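You operate a simulated robot arm through the tools that you are given. There is no shell and no other tool.

You run a simulated two-armed robot. Do the job below in one go: nothing can be reset, and whatever is moved stays where it is left.

JOB
Pour about 40 ml from the jug into the pump cup and pump one shot into the tank.
Fine: cup lid closed, jug back in its place. Set down upright: jug. Where these are worked on the way, their far stop is far enough and under half their travel is too little: cup lid.

Only the result counts: the job must be done as asked and must still hold three seconds after the hand-in. Knocking over, shifting, dropping, spilling or breaking anything else fails it. Lids that push on must go on centred and level and be pressed home; caps that screw on are set level and turned clockwise until they are tight.

ROBOT AND FRAMES
Two 7-joint arms with fingered hands on one trunk that stands fixed in place. Base frame: the origin is at the foot of the trunk, x ahead of it, y to its left, z up; the work surface is at about z = 860. Units: mm, degrees, N and s.
The left shoulder is at [200, 135, 1070], the right one opposite. Payload 4 kg a hand.
Tool frame (each hand has its own): the origin (TCP) lies between the finger pads and is the grasp point; the fingertips stand 25 mm ahead of it; z points along the fingers, y is the line along which they close. Largest opening 88 mm; the body of the gripper starts 29 mm behind the TCP. The gripper is a hand of 4 fingers: y runs from the thumb to the fingers, the wrist lies at [-13, -106, -174] in the tool frame, and closing takes about 1.5 s.
Orientation is that of the tool frame in the base frame, as [roll, pitch, yaw] about the fixed x, y, z axes, in that order (R = Rz(yaw) Ry(pitch) Rx(roll)). With the fingers straight down and the wrist toward the robot, the tool's x, y and z point along [0, 1, 0], [1, 0, 0] and [0, 0, -1] of the base frame.

CONTROLS
- The arms move only by the tool nudge_tool. It takes "left_commands", "right_commands" or both (then of equal length, played together; a hand with none holds still); each is a list of rows, each an object (a shift or turn left out is 0, a gripper value left out holds the last) with "delta_pos": the shift along the base's x, y, z in mm, a list of three; "rotation": the turn, a rotation vector about the base's x, y, z in degrees, a list of three; "gripper": the closure, from 0 (fully open) to 1 (shut). In form: [{"delta_pos": [dx, dy, dz], "rotation": [rx, ry, rz], "gripper": gripper}, ...]. A call has 1 to 20 rows; each row is the pose to reach, as a shift and turn from the pose commanded when the call began. Each row takes 0.2 s and may step no farther than 50 mm and 8.6 degrees from the row before; otherwise, or with a gripper value out of range, the whole call is refused. Where a pose cannot be reached the arm comes as near as it can. A force on the tool above 40 N (or 10 N above the force at the start of the call, whichever is more), or a blocked arm, ends the call early, and 0.2 s more pass. Each finger travels about 153 mm/s and halts on what it meets, pressing with about 27 N; the grip force reading is that of the motor and also rises with nothing between the fingers. The clock runs only during rows and for 0.2 s after the last one: add rows that repeat a pose to give the fingers time. It gives the time, the measured TCP pose, the force on the tool (base axes), the opening and the grip force at its end, in the units of the frame above (readings bear some noise), with the torque about the TCP (base axes, N m) and any sound that the robot's microphone picked up.
- Cameras (640 x 400 px; columns grow to the right, rows downward): "scene" is now at [136.7, -14.8, 1670.9]; the picture's right is [-0.18, -0.98, 0.00], its down [-0.73, 0.14, -0.68] and it looks along [0.66, -0.12, -0.74] (base axes); focal length 323 px, centre (320, 200). "left" rides on the left gripper at [-64, -83, -98] in its tool frame; the picture's right is [-0.62, -0.37, 0.69], its down [0.71, -0.63, 0.30] and it looks along [0.32, 0.68, 0.65] (tool axes); focal length 265 px, centre (320, 200). "right" rides on the right gripper at [64, -83, -98] in its tool frame; the picture's right is [-0.62, 0.37, -0.69], its down [-0.71, -0.63, 0.30] and it looks along [-0.32, 0.68, 0.65] (tool axes); focal length 265 px, centre (320, 200). There is no depth. A picture from a camera that has moved, and an enlarged one, comes with that camera's place and axes in the base frame and with its lens.
- get_image(camera): a new picture of that camera. The clock stands still meanwhile.
- lift_body(by): slides the trunk up (or, below 0, down) by that many mm; the arms and the scene camera ride with it, the base frame stays. It gives what a move gives, with no picture.
- preshape(shape, hand): the hand has 4 fingers and takes this shape, open, in about a second: jaw (thumb against the fingers, like two jaws); tri (thumb and two fingers); tip (a fingertip pinch); poke (one finger out to press); point (the index stretched); flat (the hand flat); cup (the hand cupped); fist (a fist). The gripper value then closes the fingers along that shape, each until it touches; the sizes above hold for jaw. It gives what a move gives, with no picture.
- turn_head(pan, tilt): turns the head with the scene camera to pan (to the left, within 97 degrees either way) and tilt (down, from -29 to 69), counted from straight ahead of the robot. It gives what a move gives.
- enlarge(camera, box): a new picture of the part [left, top, right, bottom] of that camera's present view, enlarged. The clock stands still meanwhile.
- close_job(): hands the job in; it is judged then, once.

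Nothing tells you positions but the pictures and the camera data. Unless the task says otherwise, let go and move clear before handing in.

The tools are called as name(argument=value, ...) on one line, values as JSON. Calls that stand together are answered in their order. nudge_tool: Moves the arms, as the interface text tells. Its arguments: {"type":"object","properties":{"left_commands":{"type":"array"},"right_commands":{"type":"array"}},"required":[]} The other tools are called the same way: lift_body (by) slides the trunk up or down; preshape (shape, hand) gives the hand a shape; turn_head (pan, tilt) turns the head that bears the scene camera; get_image (camera) takes a picture; enlarge (camera, box) takes an enlarged picture of a part of a camera's view; close_job () hands the job in.

At the start:

```text
time_s: 0.0
left_tcp_pos: [609.8, 18.8, 1359.0]
left_tool_rot: [179.9, 0.0, 90.0]
left_force: [-0.1, -0.1, -1.1]
left_moment: [0.01, -0.01, 0.01]
left_finger_gap: 87.7
left_grasp_force: 0.1
left_shape: jaw
right_tcp_pos: [476.7, -427.9, 1309.3]
right_tool_rot: [-180.0, 0.0, 89.9]
right_force: [-0.7, -0.5, 0.2]
right_moment: [-0.03, -0.03, 0.01]
right_finger_gap: 87.8
right_grasp_force: 0.0
right_shape: jaw
trunk travel left (down, up): [-675.0, 95.0]
head pan, tilt: [-10.6, 47.5]
```

scene: 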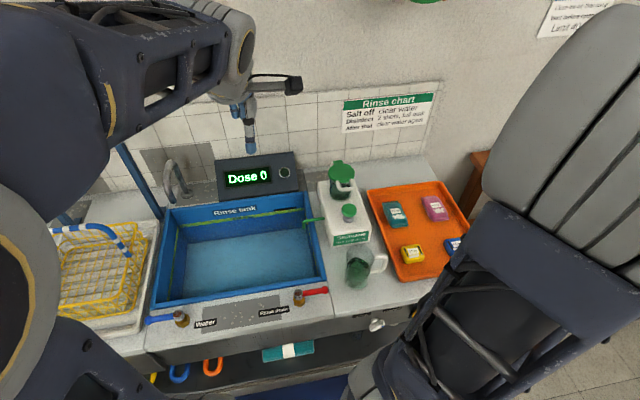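
right: 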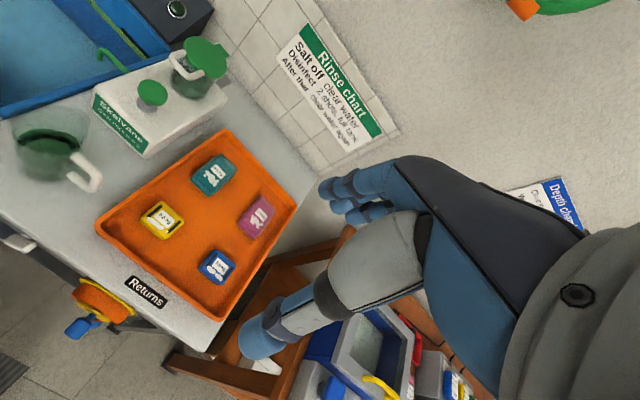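
left: 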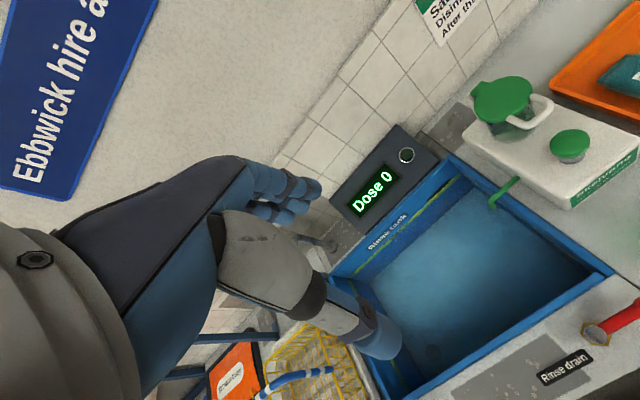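

I see a rinse tank, a white pump unit with a green cup and a green pump button, a glass jug with green liquid in front of it, and a tray to the right. I'll enlarge the views to work out the details before moving.

enlarge(camera="scene", box=[290, 140, 450, 300])

enlarge(camera="right", box=[0, 0, 260, 220])

enlarge(camera="left", box=[380, 40, 640, 240])

```text
2.50 times, centred on (370, 220) of scene
camera zoom: at [136.7, -14.8, 1670.9], right [-0.18, -0.98, 0.0], down [-0.73, 0.14, -0.68], along [0.66, -0.12, -0.74], focal length 808 px, centre (195, 150)
```

zoom: 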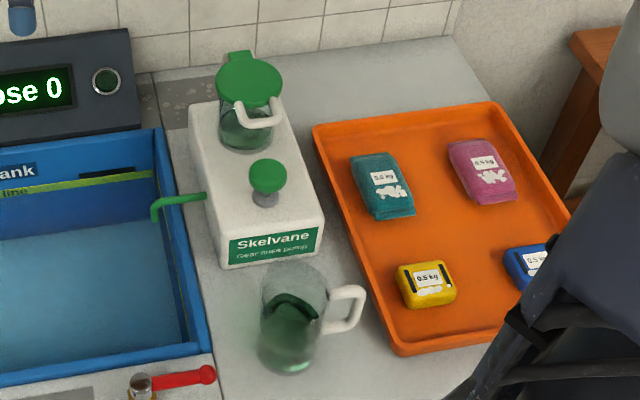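

```text
1.82 times, centred on (130, 110) of right
camera zoom: at [393.0, -363.3, 1408.1], right [0.37, -0.62, 0.69], down [-0.63, -0.71, -0.3], along [0.68, -0.32, -0.65], focal length 483 px, centre (666, 364)
```

zoom: 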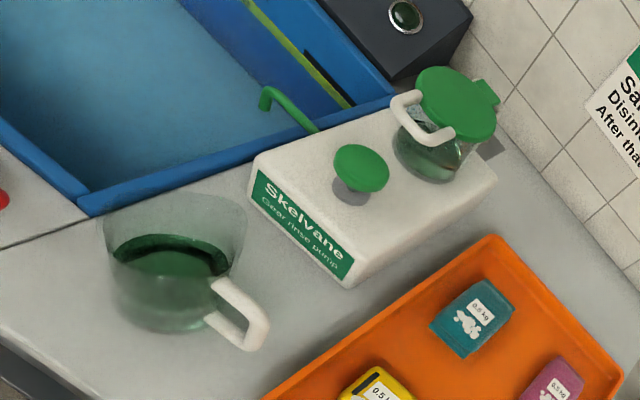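

```text
2.00 times, centred on (510, 140) of left
camera zoom: at [527.5, -46.7, 1457.9], right [-0.37, -0.62, -0.69], down [-0.63, 0.71, -0.3], along [0.68, 0.32, -0.65], focal length 531 px, centre (-60, 320)
```

zoom: 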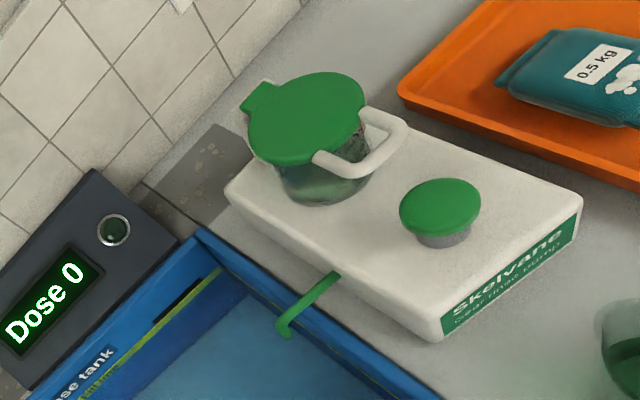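

The pump's cup (with green lid, white loop) is near [808,-205], the pump knob near [707,-206,984], and the jug near [540,-200]. I'll zoom in more to learn the shapes.

enlarge(camera="scene", box=[315, 150, 379, 190])

enlarge(camera="left", box=[460, 60, 572, 130])

enlarge(camera="scene", box=[330, 230, 402, 295])

enlarge(camera="right", box=[0, 90, 128, 210])

```text
10.00 times, centred on (347, 170) of scene
camera zoom: at [136.7, -14.8, 1670.9], right [-0.18, -0.98, 0.0], down [-0.73, 0.14, -0.68], along [0.66, -0.12, -0.74], focal length 3231 px, centre (50, 500)
```

zoom: 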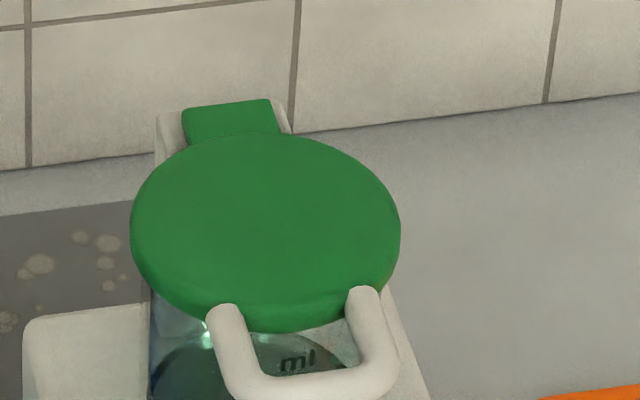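

```text
5.71 times, centred on (516, 95) of left
camera zoom: at [527.5, -46.7, 1457.9], right [-0.37, -0.62, -0.69], down [-0.63, 0.71, -0.3], along [0.68, 0.32, -0.65], focal length 1517 px, centre (-800, 800)
```

zoom: 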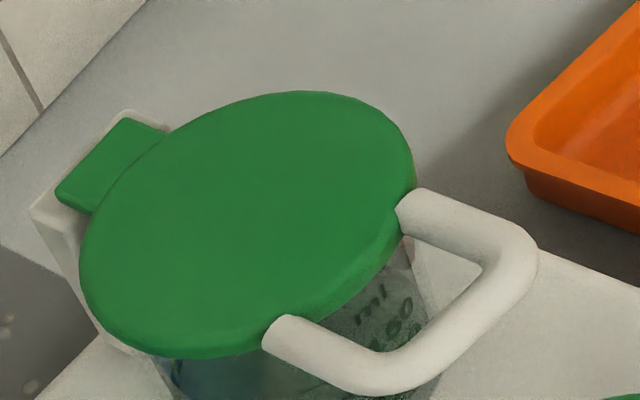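

```text
6.15 times, centred on (366, 262) of scene
camera zoom: at [136.7, -14.8, 1670.9], right [-0.18, -0.98, 0.0], down [-0.73, 0.14, -0.68], along [0.66, -0.12, -0.74], focal length 1989 px, centre (37, -185)
```

zoom: 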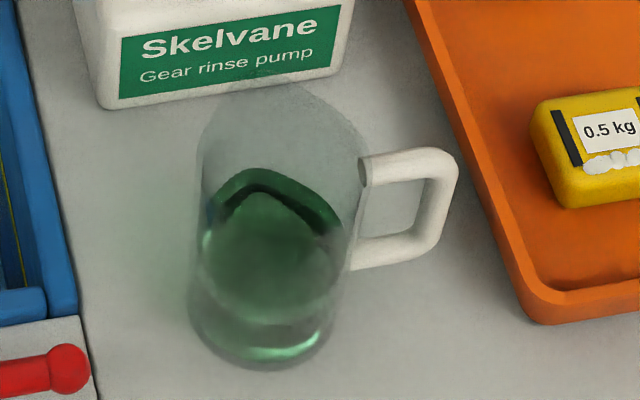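

```text
3.33 times, centred on (64, 150) of right
camera zoom: at [393.0, -363.3, 1408.1], right [0.37, -0.62, 0.69], down [-0.63, -0.71, -0.3], along [0.68, -0.32, -0.65], focal length 885 px, centre (1173, 367)
```

zoom: 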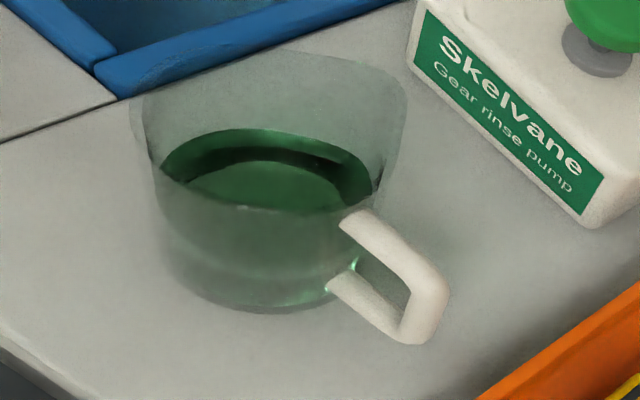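

The cup lid is hinged at the back with a white D-handle toward the robot; the jug's handle points to -y. I need to find the jug's spout and rim, so I zoom closer.

enlarge(camera="scene", box=[344, 240, 392, 270])

enlarge(camera="right", box=[5, 95, 101, 155])

enlarge(camera="scene", box=[315, 170, 379, 210])

enlarge(camera="right", box=[150, 30, 246, 90])

```text
13.33 times, centred on (368, 255) of scene
camera zoom: at [136.7, -14.8, 1670.9], right [-0.18, -0.98, 0.0], down [-0.73, 0.14, -0.68], along [0.66, -0.12, -0.74], focal length 4309 px, centre (-320, -533)
```

zoom: 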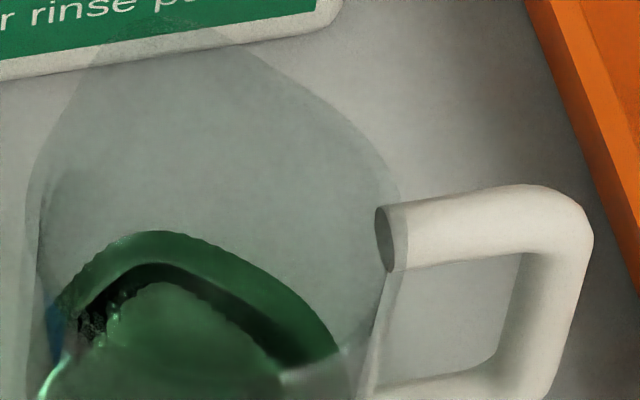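

```text
6.67 times, centred on (53, 125) of right
camera zoom: at [393.0, -363.3, 1408.1], right [0.37, -0.62, 0.69], down [-0.63, -0.71, -0.3], along [0.68, -0.32, -0.65], focal length 1769 px, centre (2100, 700)
```

zoom: 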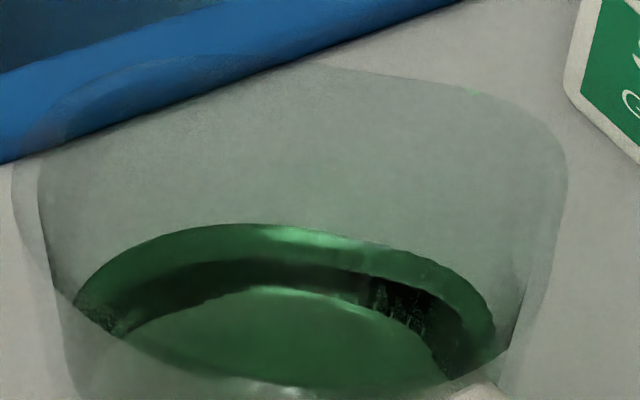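

```text
10.00 times, centred on (347, 190) of scene
camera zoom: at [136.7, -14.8, 1670.9], right [-0.18, -0.98, 0.0], down [-0.73, 0.14, -0.68], along [0.66, -0.12, -0.74], focal length 3231 px, centre (50, 300)
```

zoom: 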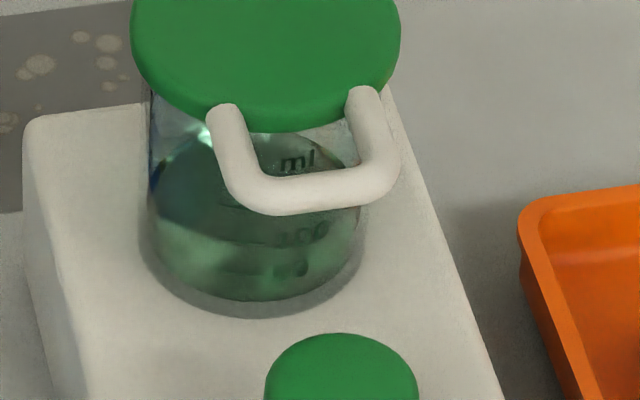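

```text
6.67 times, centred on (198, 60) of right
camera zoom: at [393.0, -363.3, 1408.1], right [0.37, -0.62, 0.69], down [-0.63, -0.71, -0.3], along [0.68, -0.32, -0.65], focal length 1769 px, centre (1133, 1133)
```

zoom: 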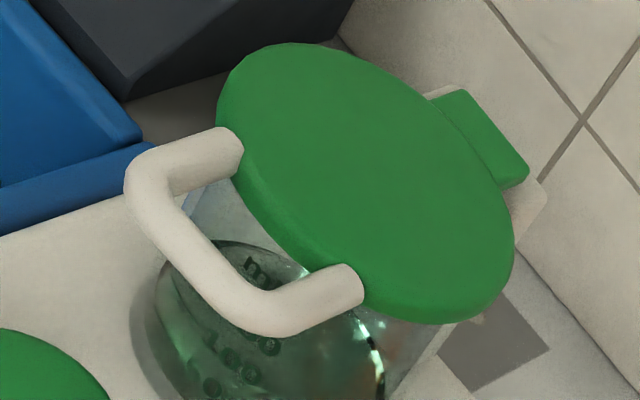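

The jug outline is hard to read from above, so I'll swing the left hand around to look at the jug from its left side.

nudge_tool(left_commands=[{"delta_pos": [-5, -2, -21], "rotation": [0, 0, -7.5]}, {"delta_pos": [-10, -4, -42], "rotation": [0, 0, -15]}, {"delta_pos": [-15, -6, -63], "rotation": [0, 0, -22.5]}, {"delta_pos": [-20, -8, -84], "rotation": [0, 0, -30]}, {"delta_pos": [-25, -10, -105], "rotation": [0, 0, -37.5]}, {"delta_pos": [-30, -12, -126], "rotation": [0, 0, -45]}, {"delta_pos": [-35, -14, -147], "rotation": [0, 0, -52.5]}, {"delta_pos": [-40, -16, -168], "rotation": [0, 0, -60]}, {"delta_pos": [-45, -18, -189], "rotation": [0, 0, -67.5]}, {"delta_pos": [-50, -19, -209], "rotation": [0, 0, -75]}])

get_image(camera="left")

```text
time_s: 2.2
left_tcp_pos: [558.9, -0.2, 1151.1]
left_tool_rot: [-180.0, 0.0, 14.8]
left_force: [-0.2, 0.2, 0.0]
left_moment: [0.02, 0.01, 0.01]
left_finger_gap: 87.9
left_grasp_force: 0.1
left_shape: jaw
right_tcp_pos: [476.0, -428.2, 1310.3]
right_tool_rot: [-180.0, -0.1, 90.1]
right_force: [0.6, -0.1, -0.2]
right_moment: [0.02, -0.05, 0.02]
right_finger_gap: 87.7
right_grasp_force: 0.0
right_shape: jaw
trunk travel left (down, up): [-675.0, 95.0]
head pan, tilt: [-10.6, 47.5]
```

```text
taken
camera left: at [476.9, 62.8, 1248.7], right [-0.69, 0.2, -0.69], down [0.53, 0.79, -0.31], along [0.49, -0.58, -0.65], focal length 265 px, centre (320, 200)
```

left: 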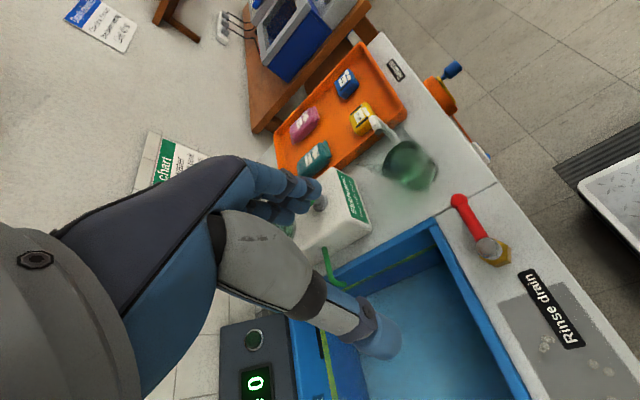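

enlarge(camera="left", box=[360, 110, 456, 200])

enlarge(camera="scene", box=[290, 140, 450, 300])

```text
4.44 times, centred on (408, 155) of left
camera zoom: at [476.9, 62.8, 1248.7], right [-0.69, 0.2, -0.69], down [0.53, 0.79, -0.31], along [0.49, -0.58, -0.65], focal length 1180 px, centre (-71, 400)
```

zoom: 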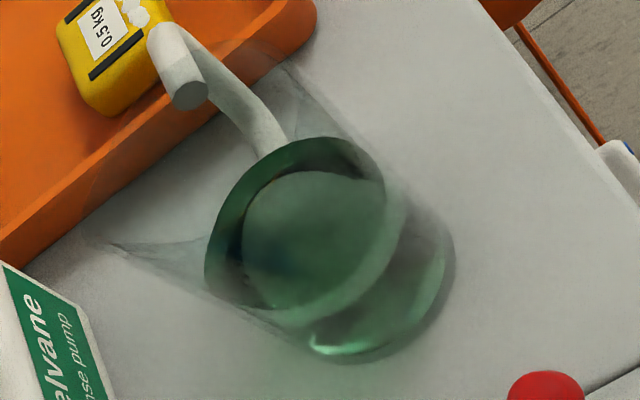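

```text
2.50 times, centred on (370, 220) of scene
camera zoom: at [136.5, -14.8, 1670.9], right [-0.18, -0.98, 0.0], down [-0.73, 0.14, -0.68], along [0.66, -0.12, -0.74], focal length 808 px, centre (195, 150)
```

zoom: 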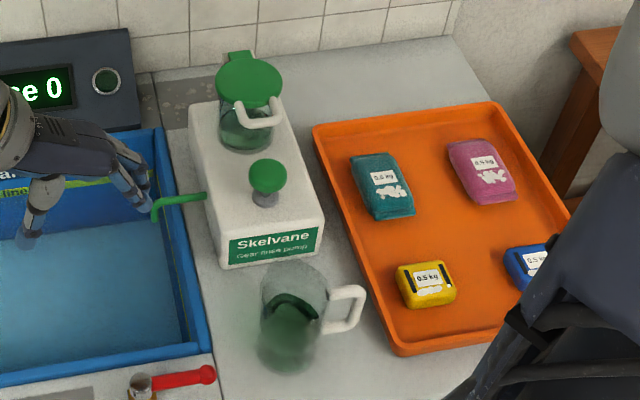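

enlarge(camera="left", box=[372, 120, 420, 160])

enlarge(camera="scene", box=[345, 232, 377, 256])

enlarge(camera="right", box=[0, 90, 112, 160])

```text
10.00 times, centred on (396, 140) of left
camera zoom: at [476.9, 62.8, 1248.7], right [-0.69, 0.2, -0.69], down [0.53, 0.79, -0.31], along [0.49, -0.58, -0.65], focal length 2654 px, centre (-440, 800)
```

zoom: 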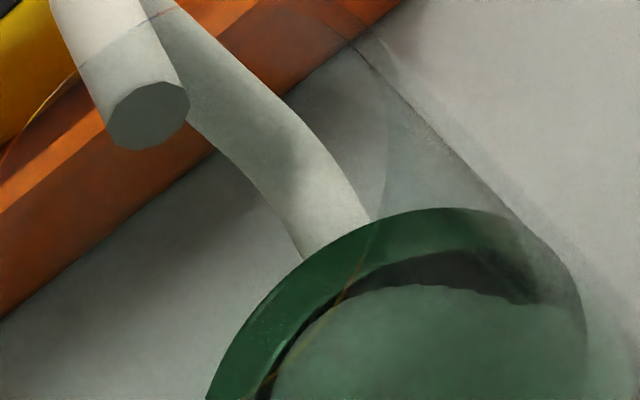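

```text
16.00 times, centred on (361, 244) of scene
camera zoom: at [136.5, -14.8, 1670.9], right [-0.18, -0.98, 0.0], down [-0.73, 0.14, -0.68], along [0.66, -0.12, -0.74], focal length 5170 px, centre (-336, -504)
```

zoom: 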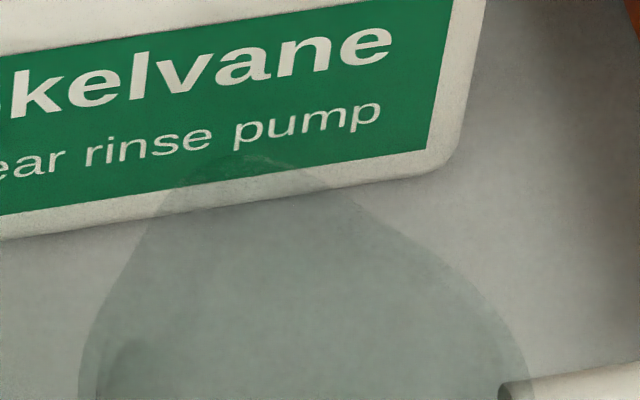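

```text
5.71 times, centred on (56, 125) of right
camera zoom: at [392.9, -363.3, 1408.2], right [0.37, -0.62, 0.69], down [-0.63, -0.71, -0.3], along [0.68, -0.32, -0.65], focal length 1517 px, centre (1829, 629)
```

zoom: 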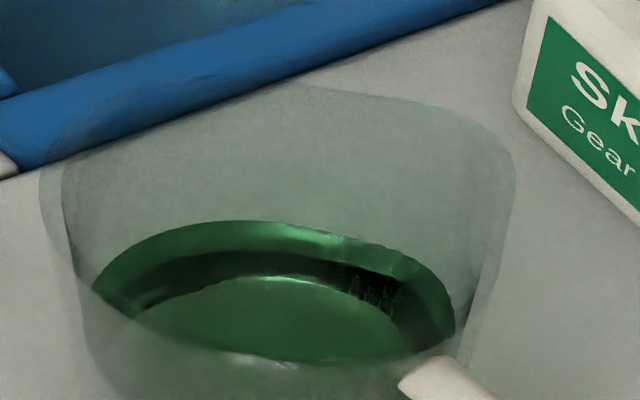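

enlarge(camera="left", box=[345, 135, 401, 170])

enlarge(camera="left", box=[350, 145, 414, 185])

```text
11.43 times, centred on (373, 152) of left
camera zoom: at [476.9, 62.8, 1248.7], right [-0.69, 0.2, -0.69], down [0.53, 0.79, -0.31], along [0.49, -0.58, -0.65], focal length 3033 px, centre (-286, 743)
```

zoom: 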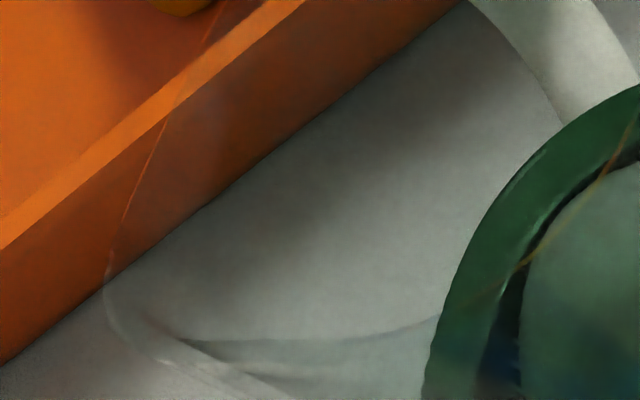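

```text
10.00 times, centred on (382, 165) of left
camera zoom: at [476.9, 62.8, 1248.7], right [-0.69, 0.2, -0.69], down [0.53, 0.79, -0.31], along [0.49, -0.58, -0.65], focal length 2654 px, centre (-300, 550)
```

zoom: 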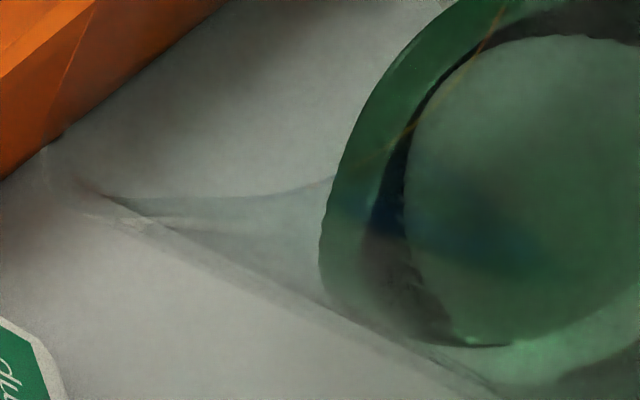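

The jug's spout seems to point to +x (toward the pump), at about [602,-198,976], with the handle at -y, and the body about 75 mm wide. I'll bring the right hand lower and tilted to look at the cup and lid from a flatter angle.

nudge_tool(right_commands=[{"delta_pos": [14, 16, -38], "rotation": [0, -5, 0]}, {"delta_pos": [28, 33, -77], "rotation": [0, -10, 0]}, {"delta_pos": [42, 49, -115], "rotation": [0, -15, 0]}, {"delta_pos": [56, 65, -153], "rotation": [0, -20, 0]}, {"delta_pos": [70, 82, -192], "rotation": [0, -25, 0]}, {"delta_pos": [84, 98, -230], "rotation": [0, -30, 0]}])

get_image(camera="right")

```text
time_s: 3.6
left_tcp_pos: [557.9, 0.4, 1151.1]
left_tool_rot: [-180.0, 0.0, 15.0]
left_force: [0.5, 0.3, 0.1]
left_moment: [0.02, 0.01, 0.0]
left_finger_gap: 87.5
left_grasp_force: 0.1
left_shape: jaw
right_tcp_pos: [559.2, -330.5, 1080.2]
right_tool_rot: [150.1, 0.1, 89.9]
right_force: [-1.0, -0.8, 0.2]
right_moment: [-0.02, 0.0, 0.04]
right_finger_gap: 87.9
right_grasp_force: 0.2
right_shape: jaw
trunk travel left (down, up): [-675.0, 95.0]
head pan, tilt: [-10.6, 47.5]
```

```text
taken
camera right: at [438.4, -265.7, 1122.6], right [-0.03, -0.62, 0.79], down [-0.4, -0.71, -0.58], along [0.92, -0.33, -0.22], focal length 265 px, centre (320, 200)
```

right: 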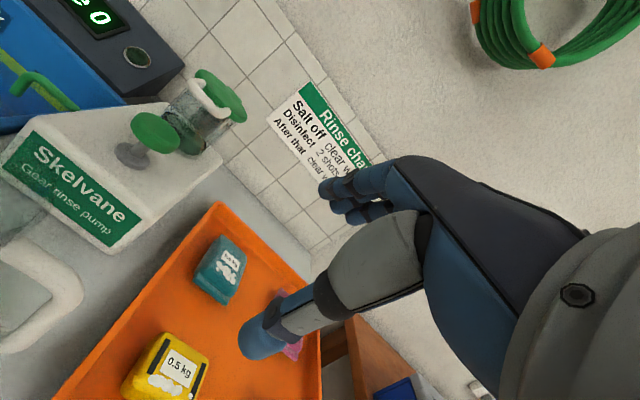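

enlarge(camera="right", box=[160, 60, 256, 160])

enlarge(camera="right", box=[180, 75, 244, 135])

enlarge(camera="right", box=[0, 180, 160, 300])

```text
4.00 times, centred on (208, 110) of right
camera zoom: at [438.4, -265.7, 1122.6], right [-0.03, -0.62, 0.79], down [-0.4, -0.71, -0.58], along [0.92, -0.33, -0.22], focal length 1062 px, centre (768, 560)
```

zoom: 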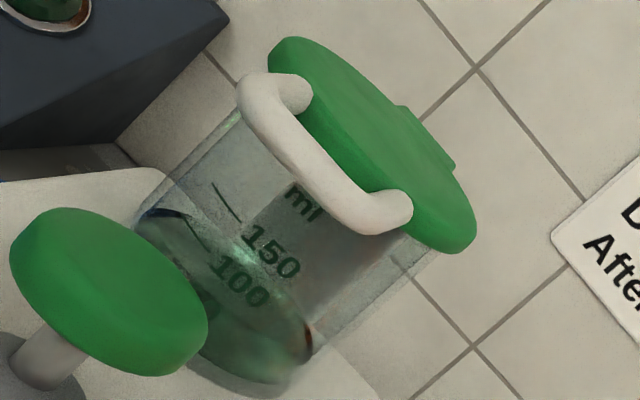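

```text
6.67 times, centred on (212, 105) of right
camera zoom: at [438.4, -265.7, 1122.6], right [-0.03, -0.62, 0.79], down [-0.4, -0.71, -0.58], along [0.92, -0.33, -0.22], focal length 1769 px, centre (1040, 833)
```

zoom: 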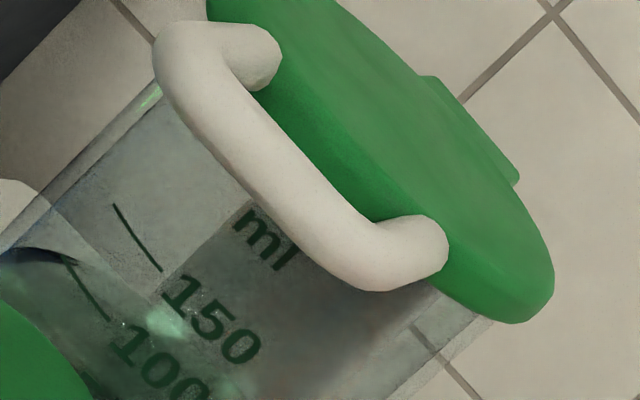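

```text
3.33 times, centred on (80, 240) of right
camera zoom: at [438.4, -265.7, 1122.6], right [-0.03, -0.62, 0.79], down [-0.4, -0.71, -0.58], along [0.92, -0.33, -0.22], focal length 885 px, centre (1120, 67)
```

zoom: 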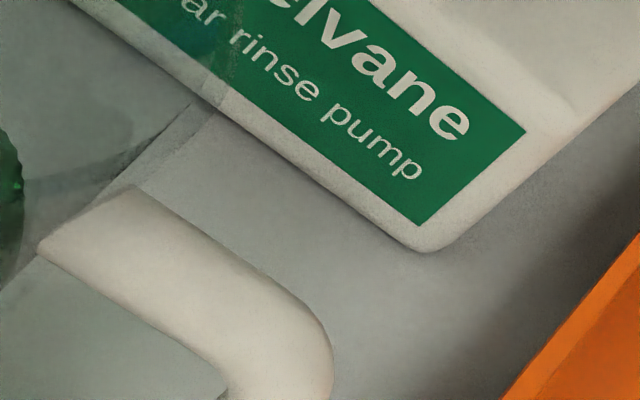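

The cup already holds some liquid (marks ml/150/100 are visible), so I'll judge the added 40 ml against the marks. Next I bring the left hand in front of the lid's D-handle (bar near [749,-205,1024], about 54 mm wide), and move the right hand out of the way.

nudge_tool(left_commands=[{"delta_pos": [20, -34, -5], "rotation": [0, 0, -2.5]}, {"delta_pos": [42, -68, -10], "rotation": [0, 0, -5]}, {"delta_pos": [64, -102, -15], "rotation": [0, 0, -7.5]}, {"delta_pos": [86, -136, -20], "rotation": [0, 0, -10]}, {"delta_pos": [108, -170, -30], "rotation": [0, 0, -12.5]}, {"delta_pos": [130, -205, -40], "rotation": [0, 0, -15]}], right_commands=[{"delta_pos": [0, -15, 5]}, {"delta_pos": [0, -30, 10]}, {"delta_pos": [0, -45, 15]}, {"delta_pos": [0, -60, 20]}, {"delta_pos": [0, -75, 20]}, {"delta_pos": [0, -90, 20]}])

nudge_tool(left_commands=[{"delta_pos": [5, 0, -5], "rotation": [0, -8, 0]}, {"delta_pos": [10, 0, -10], "rotation": [0, -16, 0]}, {"delta_pos": [15, 0, -15], "rotation": [0, -24, 0]}, {"delta_pos": [20, 0, -20], "rotation": [0, -32, 0]}, {"delta_pos": [28, 0, -30], "rotation": [0, -40, 0]}])

get_image(camera="right")

get_image(camera="scene")

get_image(camera="left")

```text
time_s: 5.0
left_tcp_pos: [690.2, -205.2, 1110.6]
left_tool_rot: [180.0, -0.1, 0.0]
left_force: [0.2, 0.4, -0.3]
left_moment: [0.01, -0.01, -0.02]
left_finger_gap: 87.6
left_grasp_force: 0.0
left_shape: jaw
right_tcp_pos: [560.0, -419.8, 1101.1]
right_tool_rot: [149.9, 0.0, 90.0]
right_force: [-1.5, -0.5, -0.3]
right_moment: [-0.03, 0.02, 0.03]
right_finger_gap: 87.5
right_grasp_force: 0.1
right_shape: jaw
trunk travel left (down, up): [-675.0, 95.0]
head pan, tilt: [-10.6, 47.5]
```

```text
time_s: 6.2
left_tcp_pos: [718.0, -205.0, 1081.3]
left_tool_rot: [180.0, -40.1, 0.0]
left_force: [-0.1, 0.6, 0.0]
left_moment: [0.0, 0.01, -0.02]
left_finger_gap: 87.5
left_grasp_force: 0.0
left_shape: jaw
right_tcp_pos: [560.3, -420.6, 1099.7]
right_tool_rot: [150.1, 0.0, 90.1]
right_force: [-0.9, 0.2, 0.0]
right_moment: [-0.01, 0.02, -0.01]
right_finger_gap: 87.6
right_grasp_force: 0.1
right_shape: jaw
trunk travel left (down, up): [-675.0, 95.0]
head pan, tilt: [-10.6, 47.5]
```

```text
taken
camera right: at [439.1, -355.3, 1143.6], right [-0.03, -0.62, 0.78], down [-0.39, -0.71, -0.58], along [0.92, -0.32, -0.22], focal length 265 px, centre (320, 200)
```

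right: 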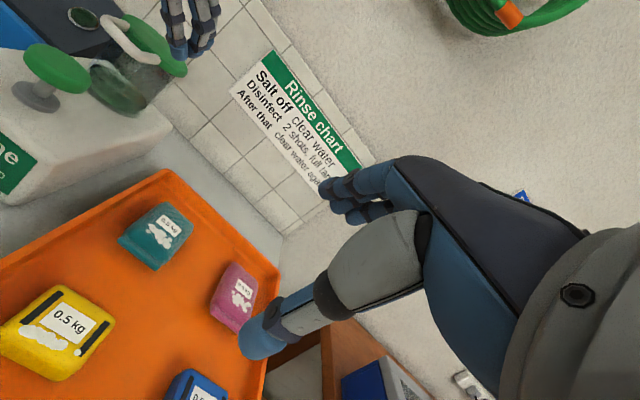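

```text
taken
camera scene: at [136.7, -14.8, 1670.9], right [-0.18, -0.98, 0.0], down [-0.73, 0.14, -0.68], along [0.66, -0.12, -0.74], focal length 323 px, centre (320, 200)
```

scene: 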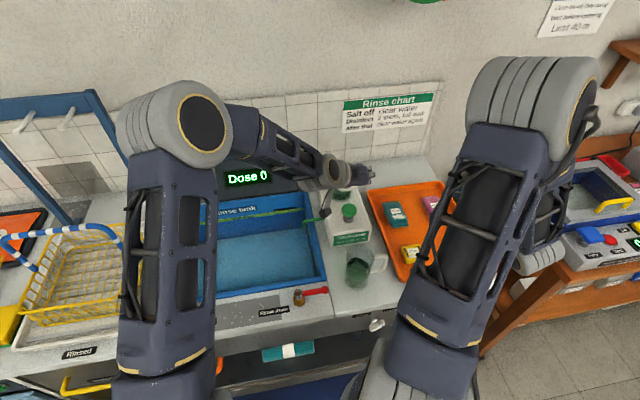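

```text
taken
camera left: at [606.0, -123.6, 1114.3], right [-0.03, 0.37, -0.93], down [0.74, 0.63, 0.23], along [0.67, -0.68, -0.29], focal length 265 px, centre (320, 200)
```

left: 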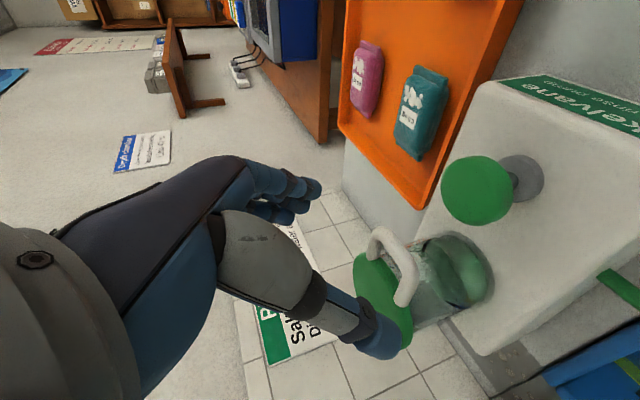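

enlarge(camera="left", box=[340, 210, 500, 340])

enlarge(camera="left", box=[400, 220, 500, 320])

enlarge(camera="scene", box=[310, 150, 406, 210])

```text
3.08 times, centred on (420, 275) of left
camera zoom: at [606.0, -123.6, 1114.3], right [-0.03, 0.37, -0.93], down [0.74, 0.63, 0.23], along [0.67, -0.68, -0.29], focal length 817 px, centre (12, -31)
```

zoom: 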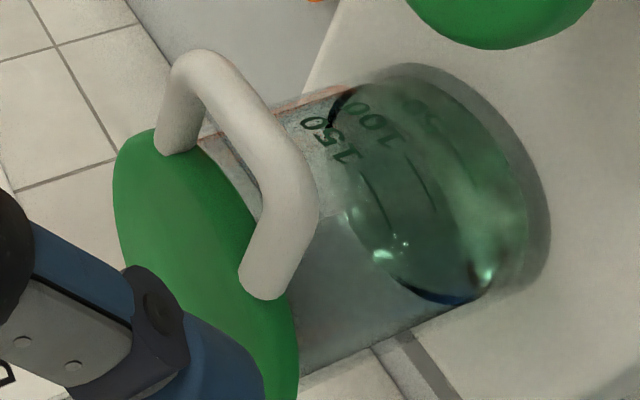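

```text
4.00 times, centred on (450, 270) of left
camera zoom: at [606.0, -123.6, 1114.3], right [-0.03, 0.37, -0.93], down [0.74, 0.63, 0.23], along [0.67, -0.68, -0.29], focal length 1062 px, centre (-200, -80)
```

zoom: 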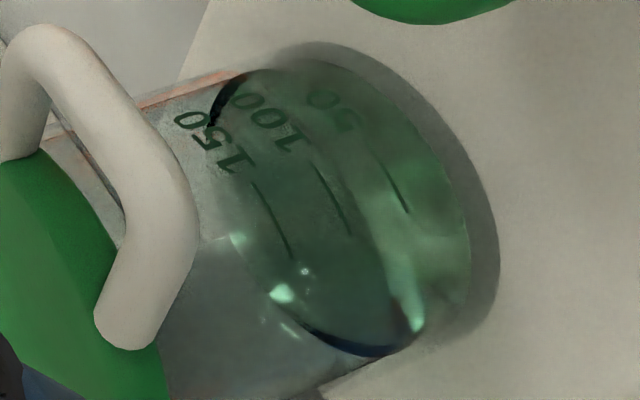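

```text
6.67 times, centred on (358, 180) of scene
camera zoom: at [136.7, -14.8, 1670.9], right [-0.18, -0.98, 0.0], down [-0.73, 0.14, -0.68], along [0.66, -0.12, -0.74], focal length 2154 px, centre (67, 333)
```

zoom: 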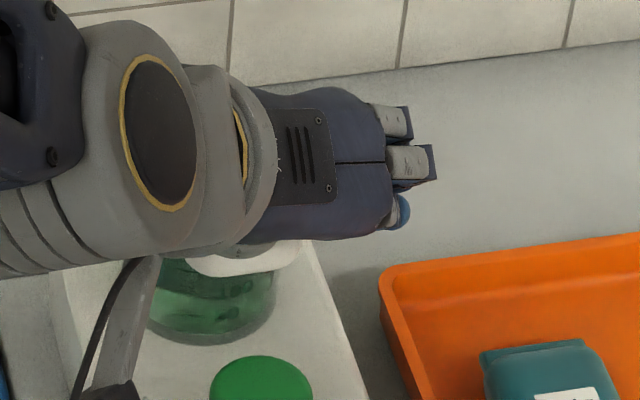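

enlarge(camera="left", box=[445, 235, 493, 305])

enlarge(camera="left", box=[440, 230, 504, 270])

```text
5.71 times, centred on (469, 270) of left
camera zoom: at [606.0, -123.6, 1114.3], right [-0.03, 0.37, -0.93], down [0.74, 0.63, 0.23], along [0.67, -0.68, -0.29], focal length 1517 px, centre (-531, -200)
```

zoom: 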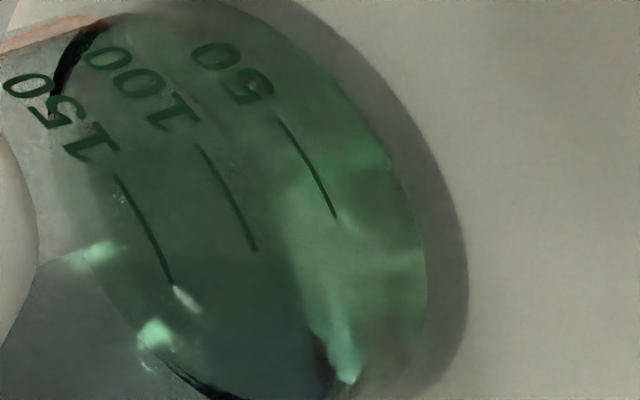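

```text
10.00 times, centred on (472, 250) of left
camera zoom: at [606.0, -123.6, 1114.3], right [-0.03, 0.37, -0.93], down [0.74, 0.63, 0.23], along [0.67, -0.68, -0.29], focal length 2654 px, centre (-1200, -300)
```

zoom: 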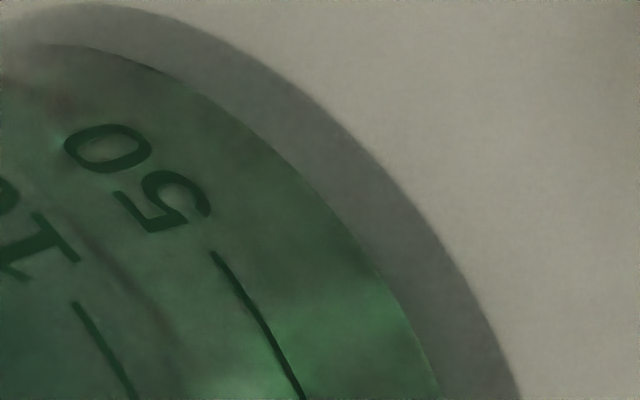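

The left hand is lined up above the D-handle; the cup's level reads about 70–77 ml between the 50 and 100 marks. Now I lower the open fingers around the sides of the D-handle and close on it.

nudge_tool(left_commands=[{"delta_pos": [7, 0, -10]}, {"delta_pos": [14, 0, -20]}, {"delta_pos": [21, 0, -30]}, {"delta_pos": [28, 0, -40]}, {"delta_pos": [35, 0, -50]}, {"delta_pos": [42, 0, -60]}])

get_image(camera="left")

enlarge(camera="scene", box=[290, 140, 402, 210])

get_image(camera="right")

```text
time_s: 7.6
left_tcp_pos: [759.1, -204.9, 1020.8]
left_tool_rot: [-179.9, -40.0, -0.1]
left_force: [-0.7, 0.6, 0.0]
left_moment: [0.02, -0.01, -0.03]
left_finger_gap: 87.7
left_grasp_force: 0.0
left_shape: jaw
right_tcp_pos: [560.1, -419.6, 1100.6]
right_tool_rot: [150.0, 0.0, 90.1]
right_force: [-0.7, 0.0, -0.1]
right_moment: [0.01, 0.01, 0.01]
right_finger_gap: 87.6
right_grasp_force: 0.1
right_shape: jaw
trunk travel left (down, up): [-675.0, 95.0]
head pan, tilt: [-10.6, 47.5]
```

```text
taken
camera left: at [648.2, -122.8, 1054.4], right [-0.03, 0.37, -0.93], down [0.74, 0.63, 0.23], along [0.67, -0.68, -0.29], focal length 265 px, centre (320, 200)
```

left: 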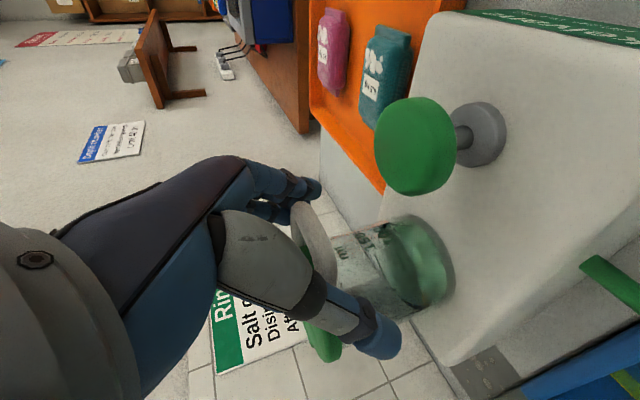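

```text
5.71 times, centred on (346, 175) of scene
camera zoom: at [136.7, -14.8, 1670.9], right [-0.18, -0.98, 0.0], down [-0.73, 0.14, -0.68], along [0.66, -0.12, -0.74], focal length 1846 px, centre (171, 343)
```

zoom: 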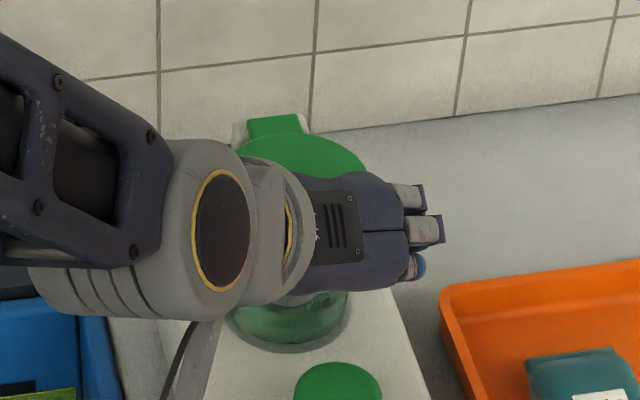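

```text
taken
camera right: at [439.1, -355.4, 1143.6], right [-0.03, -0.62, 0.78], down [-0.39, -0.71, -0.58], along [0.92, -0.32, -0.22], focal length 265 px, centre (320, 200)
```

right: 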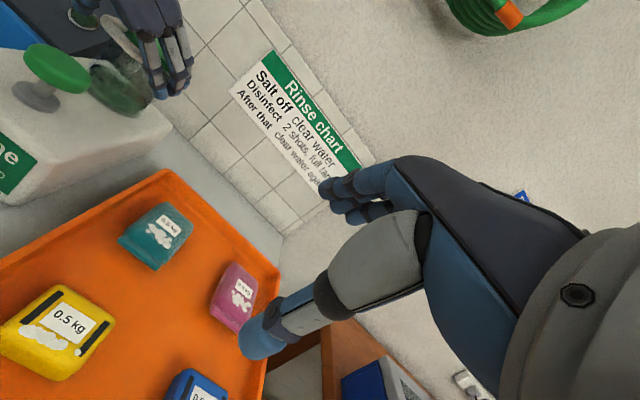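

The thumb and fingers straddle the D-handle; I close on it now.

nudge_tool(left_commands=[{"gripper": 0.3}, {"gripper": 0.4}, {"gripper": 0.5}, {"gripper": 0.6}, {"gripper": 0.6}, {"gripper": 0.6}])

get_image(camera="left")

enlarge(camera="right", box=[60, 0, 220, 100])

```text
time_s: 9.0
left_tcp_pos: [760.4, -206.0, 1021.2]
left_tool_rot: [-180.0, -40.0, -0.1]
left_force: [-3.4, -5.5, 1.8]
left_moment: [-0.05, -0.04, -0.26]
left_finger_gap: 36.4
left_grasp_force: 0.2
left_shape: jaw
right_tcp_pos: [560.6, -420.7, 1100.0]
right_tool_rot: [150.0, 0.1, 89.9]
right_force: [0.2, 0.6, 0.0]
right_moment: [-0.01, 0.0, 0.01]
right_finger_gap: 87.8
right_grasp_force: 0.1
right_shape: jaw
trunk travel left (down, up): [-675.0, 95.0]
head pan, tilt: [-10.6, 47.5]
```

```text
taken
camera left: at [647.8, -123.3, 1054.6], right [-0.03, 0.37, -0.93], down [0.74, 0.63, 0.23], along [0.67, -0.68, -0.29], focal length 265 px, centre (320, 200)
```

left: 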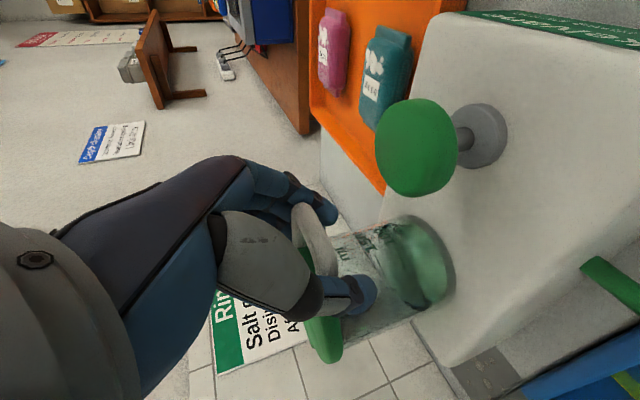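

```text
4.00 times, centred on (140, 50) of right
camera zoom: at [439.0, -355.5, 1143.6], right [-0.03, -0.62, 0.78], down [-0.39, -0.71, -0.58], along [0.92, -0.32, -0.22], focal length 1062 px, centre (1040, 800)
```

zoom: 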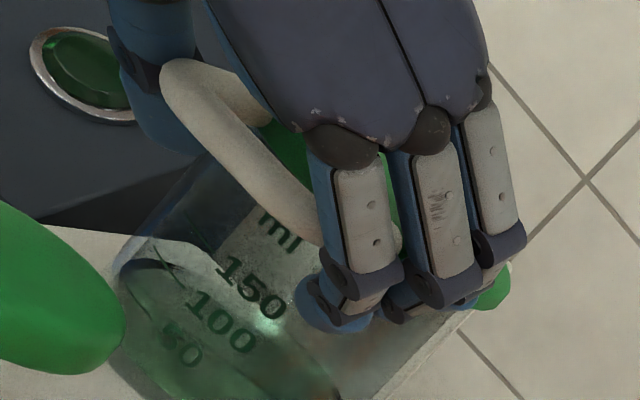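

The fingers have curled in under the D-handle with little force. I lift gently along the hinge arc and watch the force.

nudge_tool(left_commands=[{"delta_pos": [0, 0, 4]}, {"delta_pos": [0.4, 0, 8.3]}, {"delta_pos": [0.9, 0, 12.4]}, {"delta_pos": [1.4, 0, 16.5]}])

get_image(camera="left")

enlarge(camera="right", box=[60, 0, 220, 100])

```text
time_s: 10.0
left_tcp_pos: [760.0, -204.8, 1037.3]
left_tool_rot: [-180.0, -39.9, 0.0]
left_force: [-2.0, -4.1, 0.9]
left_moment: [-0.02, -0.01, -0.2]
left_finger_gap: 35.9
left_grasp_force: 0.0
left_shape: jaw
right_tcp_pos: [561.0, -419.7, 1100.1]
right_tool_rot: [150.0, 0.0, 90.1]
right_force: [0.1, -0.2, 0.7]
right_moment: [0.01, -0.01, 0.0]
right_finger_gap: 87.5
right_grasp_force: 0.1
right_shape: jaw
trunk travel left (down, up): [-675.0, 95.0]
head pan, tilt: [-10.6, 47.5]
```

```text
taken
camera left: at [649.4, -123.4, 1071.4], right [-0.03, 0.37, -0.93], down [0.74, 0.63, 0.23], along [0.67, -0.68, -0.29], focal length 265 px, centre (320, 200)
```

left: 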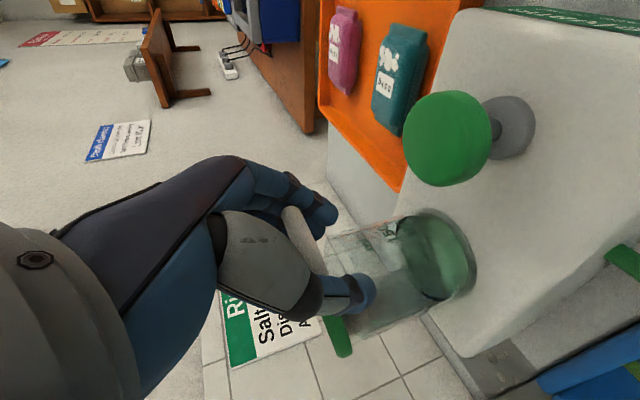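

```text
4.00 times, centred on (140, 50) of right
camera zoom: at [439.1, -355.4, 1143.5], right [-0.03, -0.62, 0.78], down [-0.39, -0.71, -0.58], along [0.92, -0.32, -0.22], focal length 1062 px, centre (1040, 800)
```

zoom: 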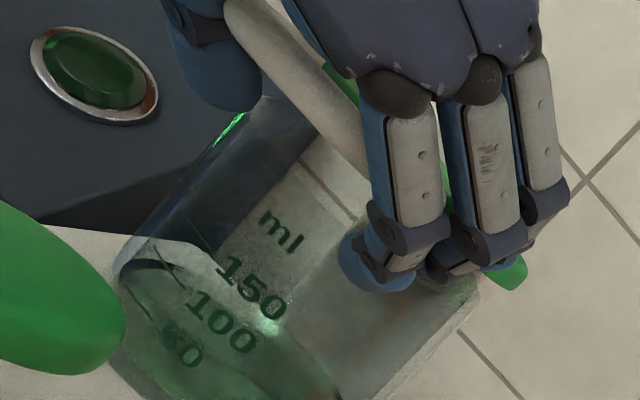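

The lid is coming up with the hand. I continue along the hinge arc to about 50°, rotating the tool along with it.

nudge_tool(left_commands=[{"delta_pos": [1.8, 0, 8.1], "rotation": [0, 4, 0]}, {"delta_pos": [4.3, 0, 16], "rotation": [0, 8, 0]}, {"delta_pos": [7.5, 0, 23.6], "rotation": [0, 12, 0]}, {"delta_pos": [11.3, 0, 31], "rotation": [0, 16, 0]}, {"delta_pos": [15.8, 0, 38], "rotation": [0, 20, 0]}, {"delta_pos": [20.8, 0, 44.6], "rotation": [0, 24, 0]}, {"delta_pos": [26.4, 0, 50.7], "rotation": [0, 28, 0]}, {"delta_pos": [32.5, 0, 56.3], "rotation": [0, 32, 0]}])

get_image(camera="left")

enlarge(camera="right", box=[60, 0, 220, 100])

enlarge(camera="scene", box=[290, 130, 402, 210])

```text
time_s: 11.8
left_tcp_pos: [792.7, -206.2, 1095.9]
left_tool_rot: [179.8, -7.8, 0.0]
left_force: [-6.5, -6.1, 8.1]
left_moment: [-0.34, -0.12, -0.31]
left_finger_gap: 36.1
left_grasp_force: 0.1
left_shape: jaw
right_tcp_pos: [560.7, -418.1, 1100.6]
right_tool_rot: [150.0, 0.0, 90.1]
right_force: [-0.6, -0.4, -0.3]
right_moment: [-0.01, 0.01, 0.0]
right_finger_gap: 87.7
right_grasp_force: 0.1
right_shape: jaw
trunk travel left (down, up): [-675.0, 95.0]
head pan, tilt: [-10.6, 47.5]
```

```text
taken
camera left: at [717.3, -123.6, 1183.4], right [-0.52, 0.37, -0.77], down [0.75, 0.63, -0.2], along [0.41, -0.68, -0.6], focal length 265 px, centre (320, 200)
```

left: 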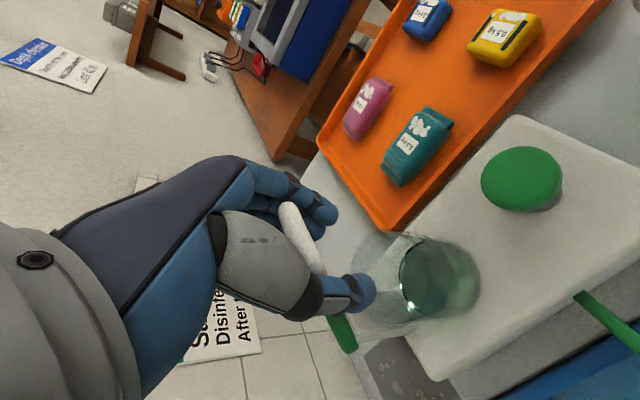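

```text
4.00 times, centred on (140, 50) of right
camera zoom: at [438.7, -355.4, 1143.7], right [-0.03, -0.62, 0.78], down [-0.39, -0.71, -0.58], along [0.92, -0.32, -0.22], focal length 1062 px, centre (1040, 800)
```

zoom: 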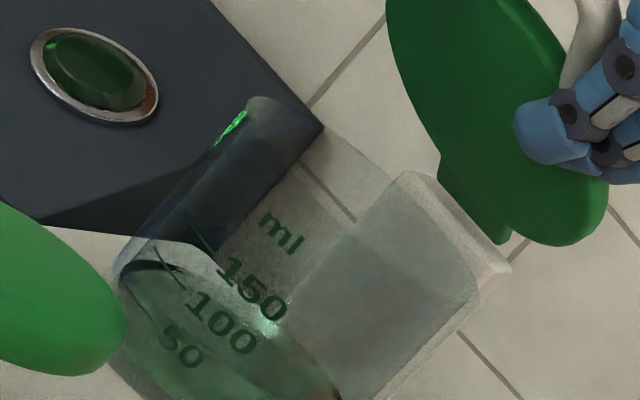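

```text
5.00 times, centred on (346, 170) of scene
camera zoom: at [136.1, -15.0, 1671.0], right [-0.18, -0.98, 0.0], down [-0.72, 0.14, -0.68], along [0.66, -0.12, -0.74], focal length 1616 px, centre (190, 350)
```

zoom: 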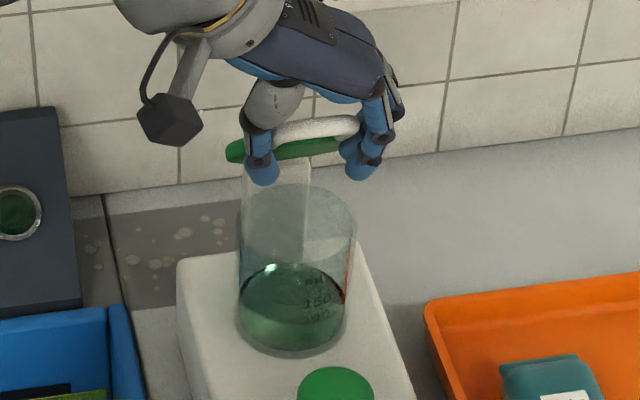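

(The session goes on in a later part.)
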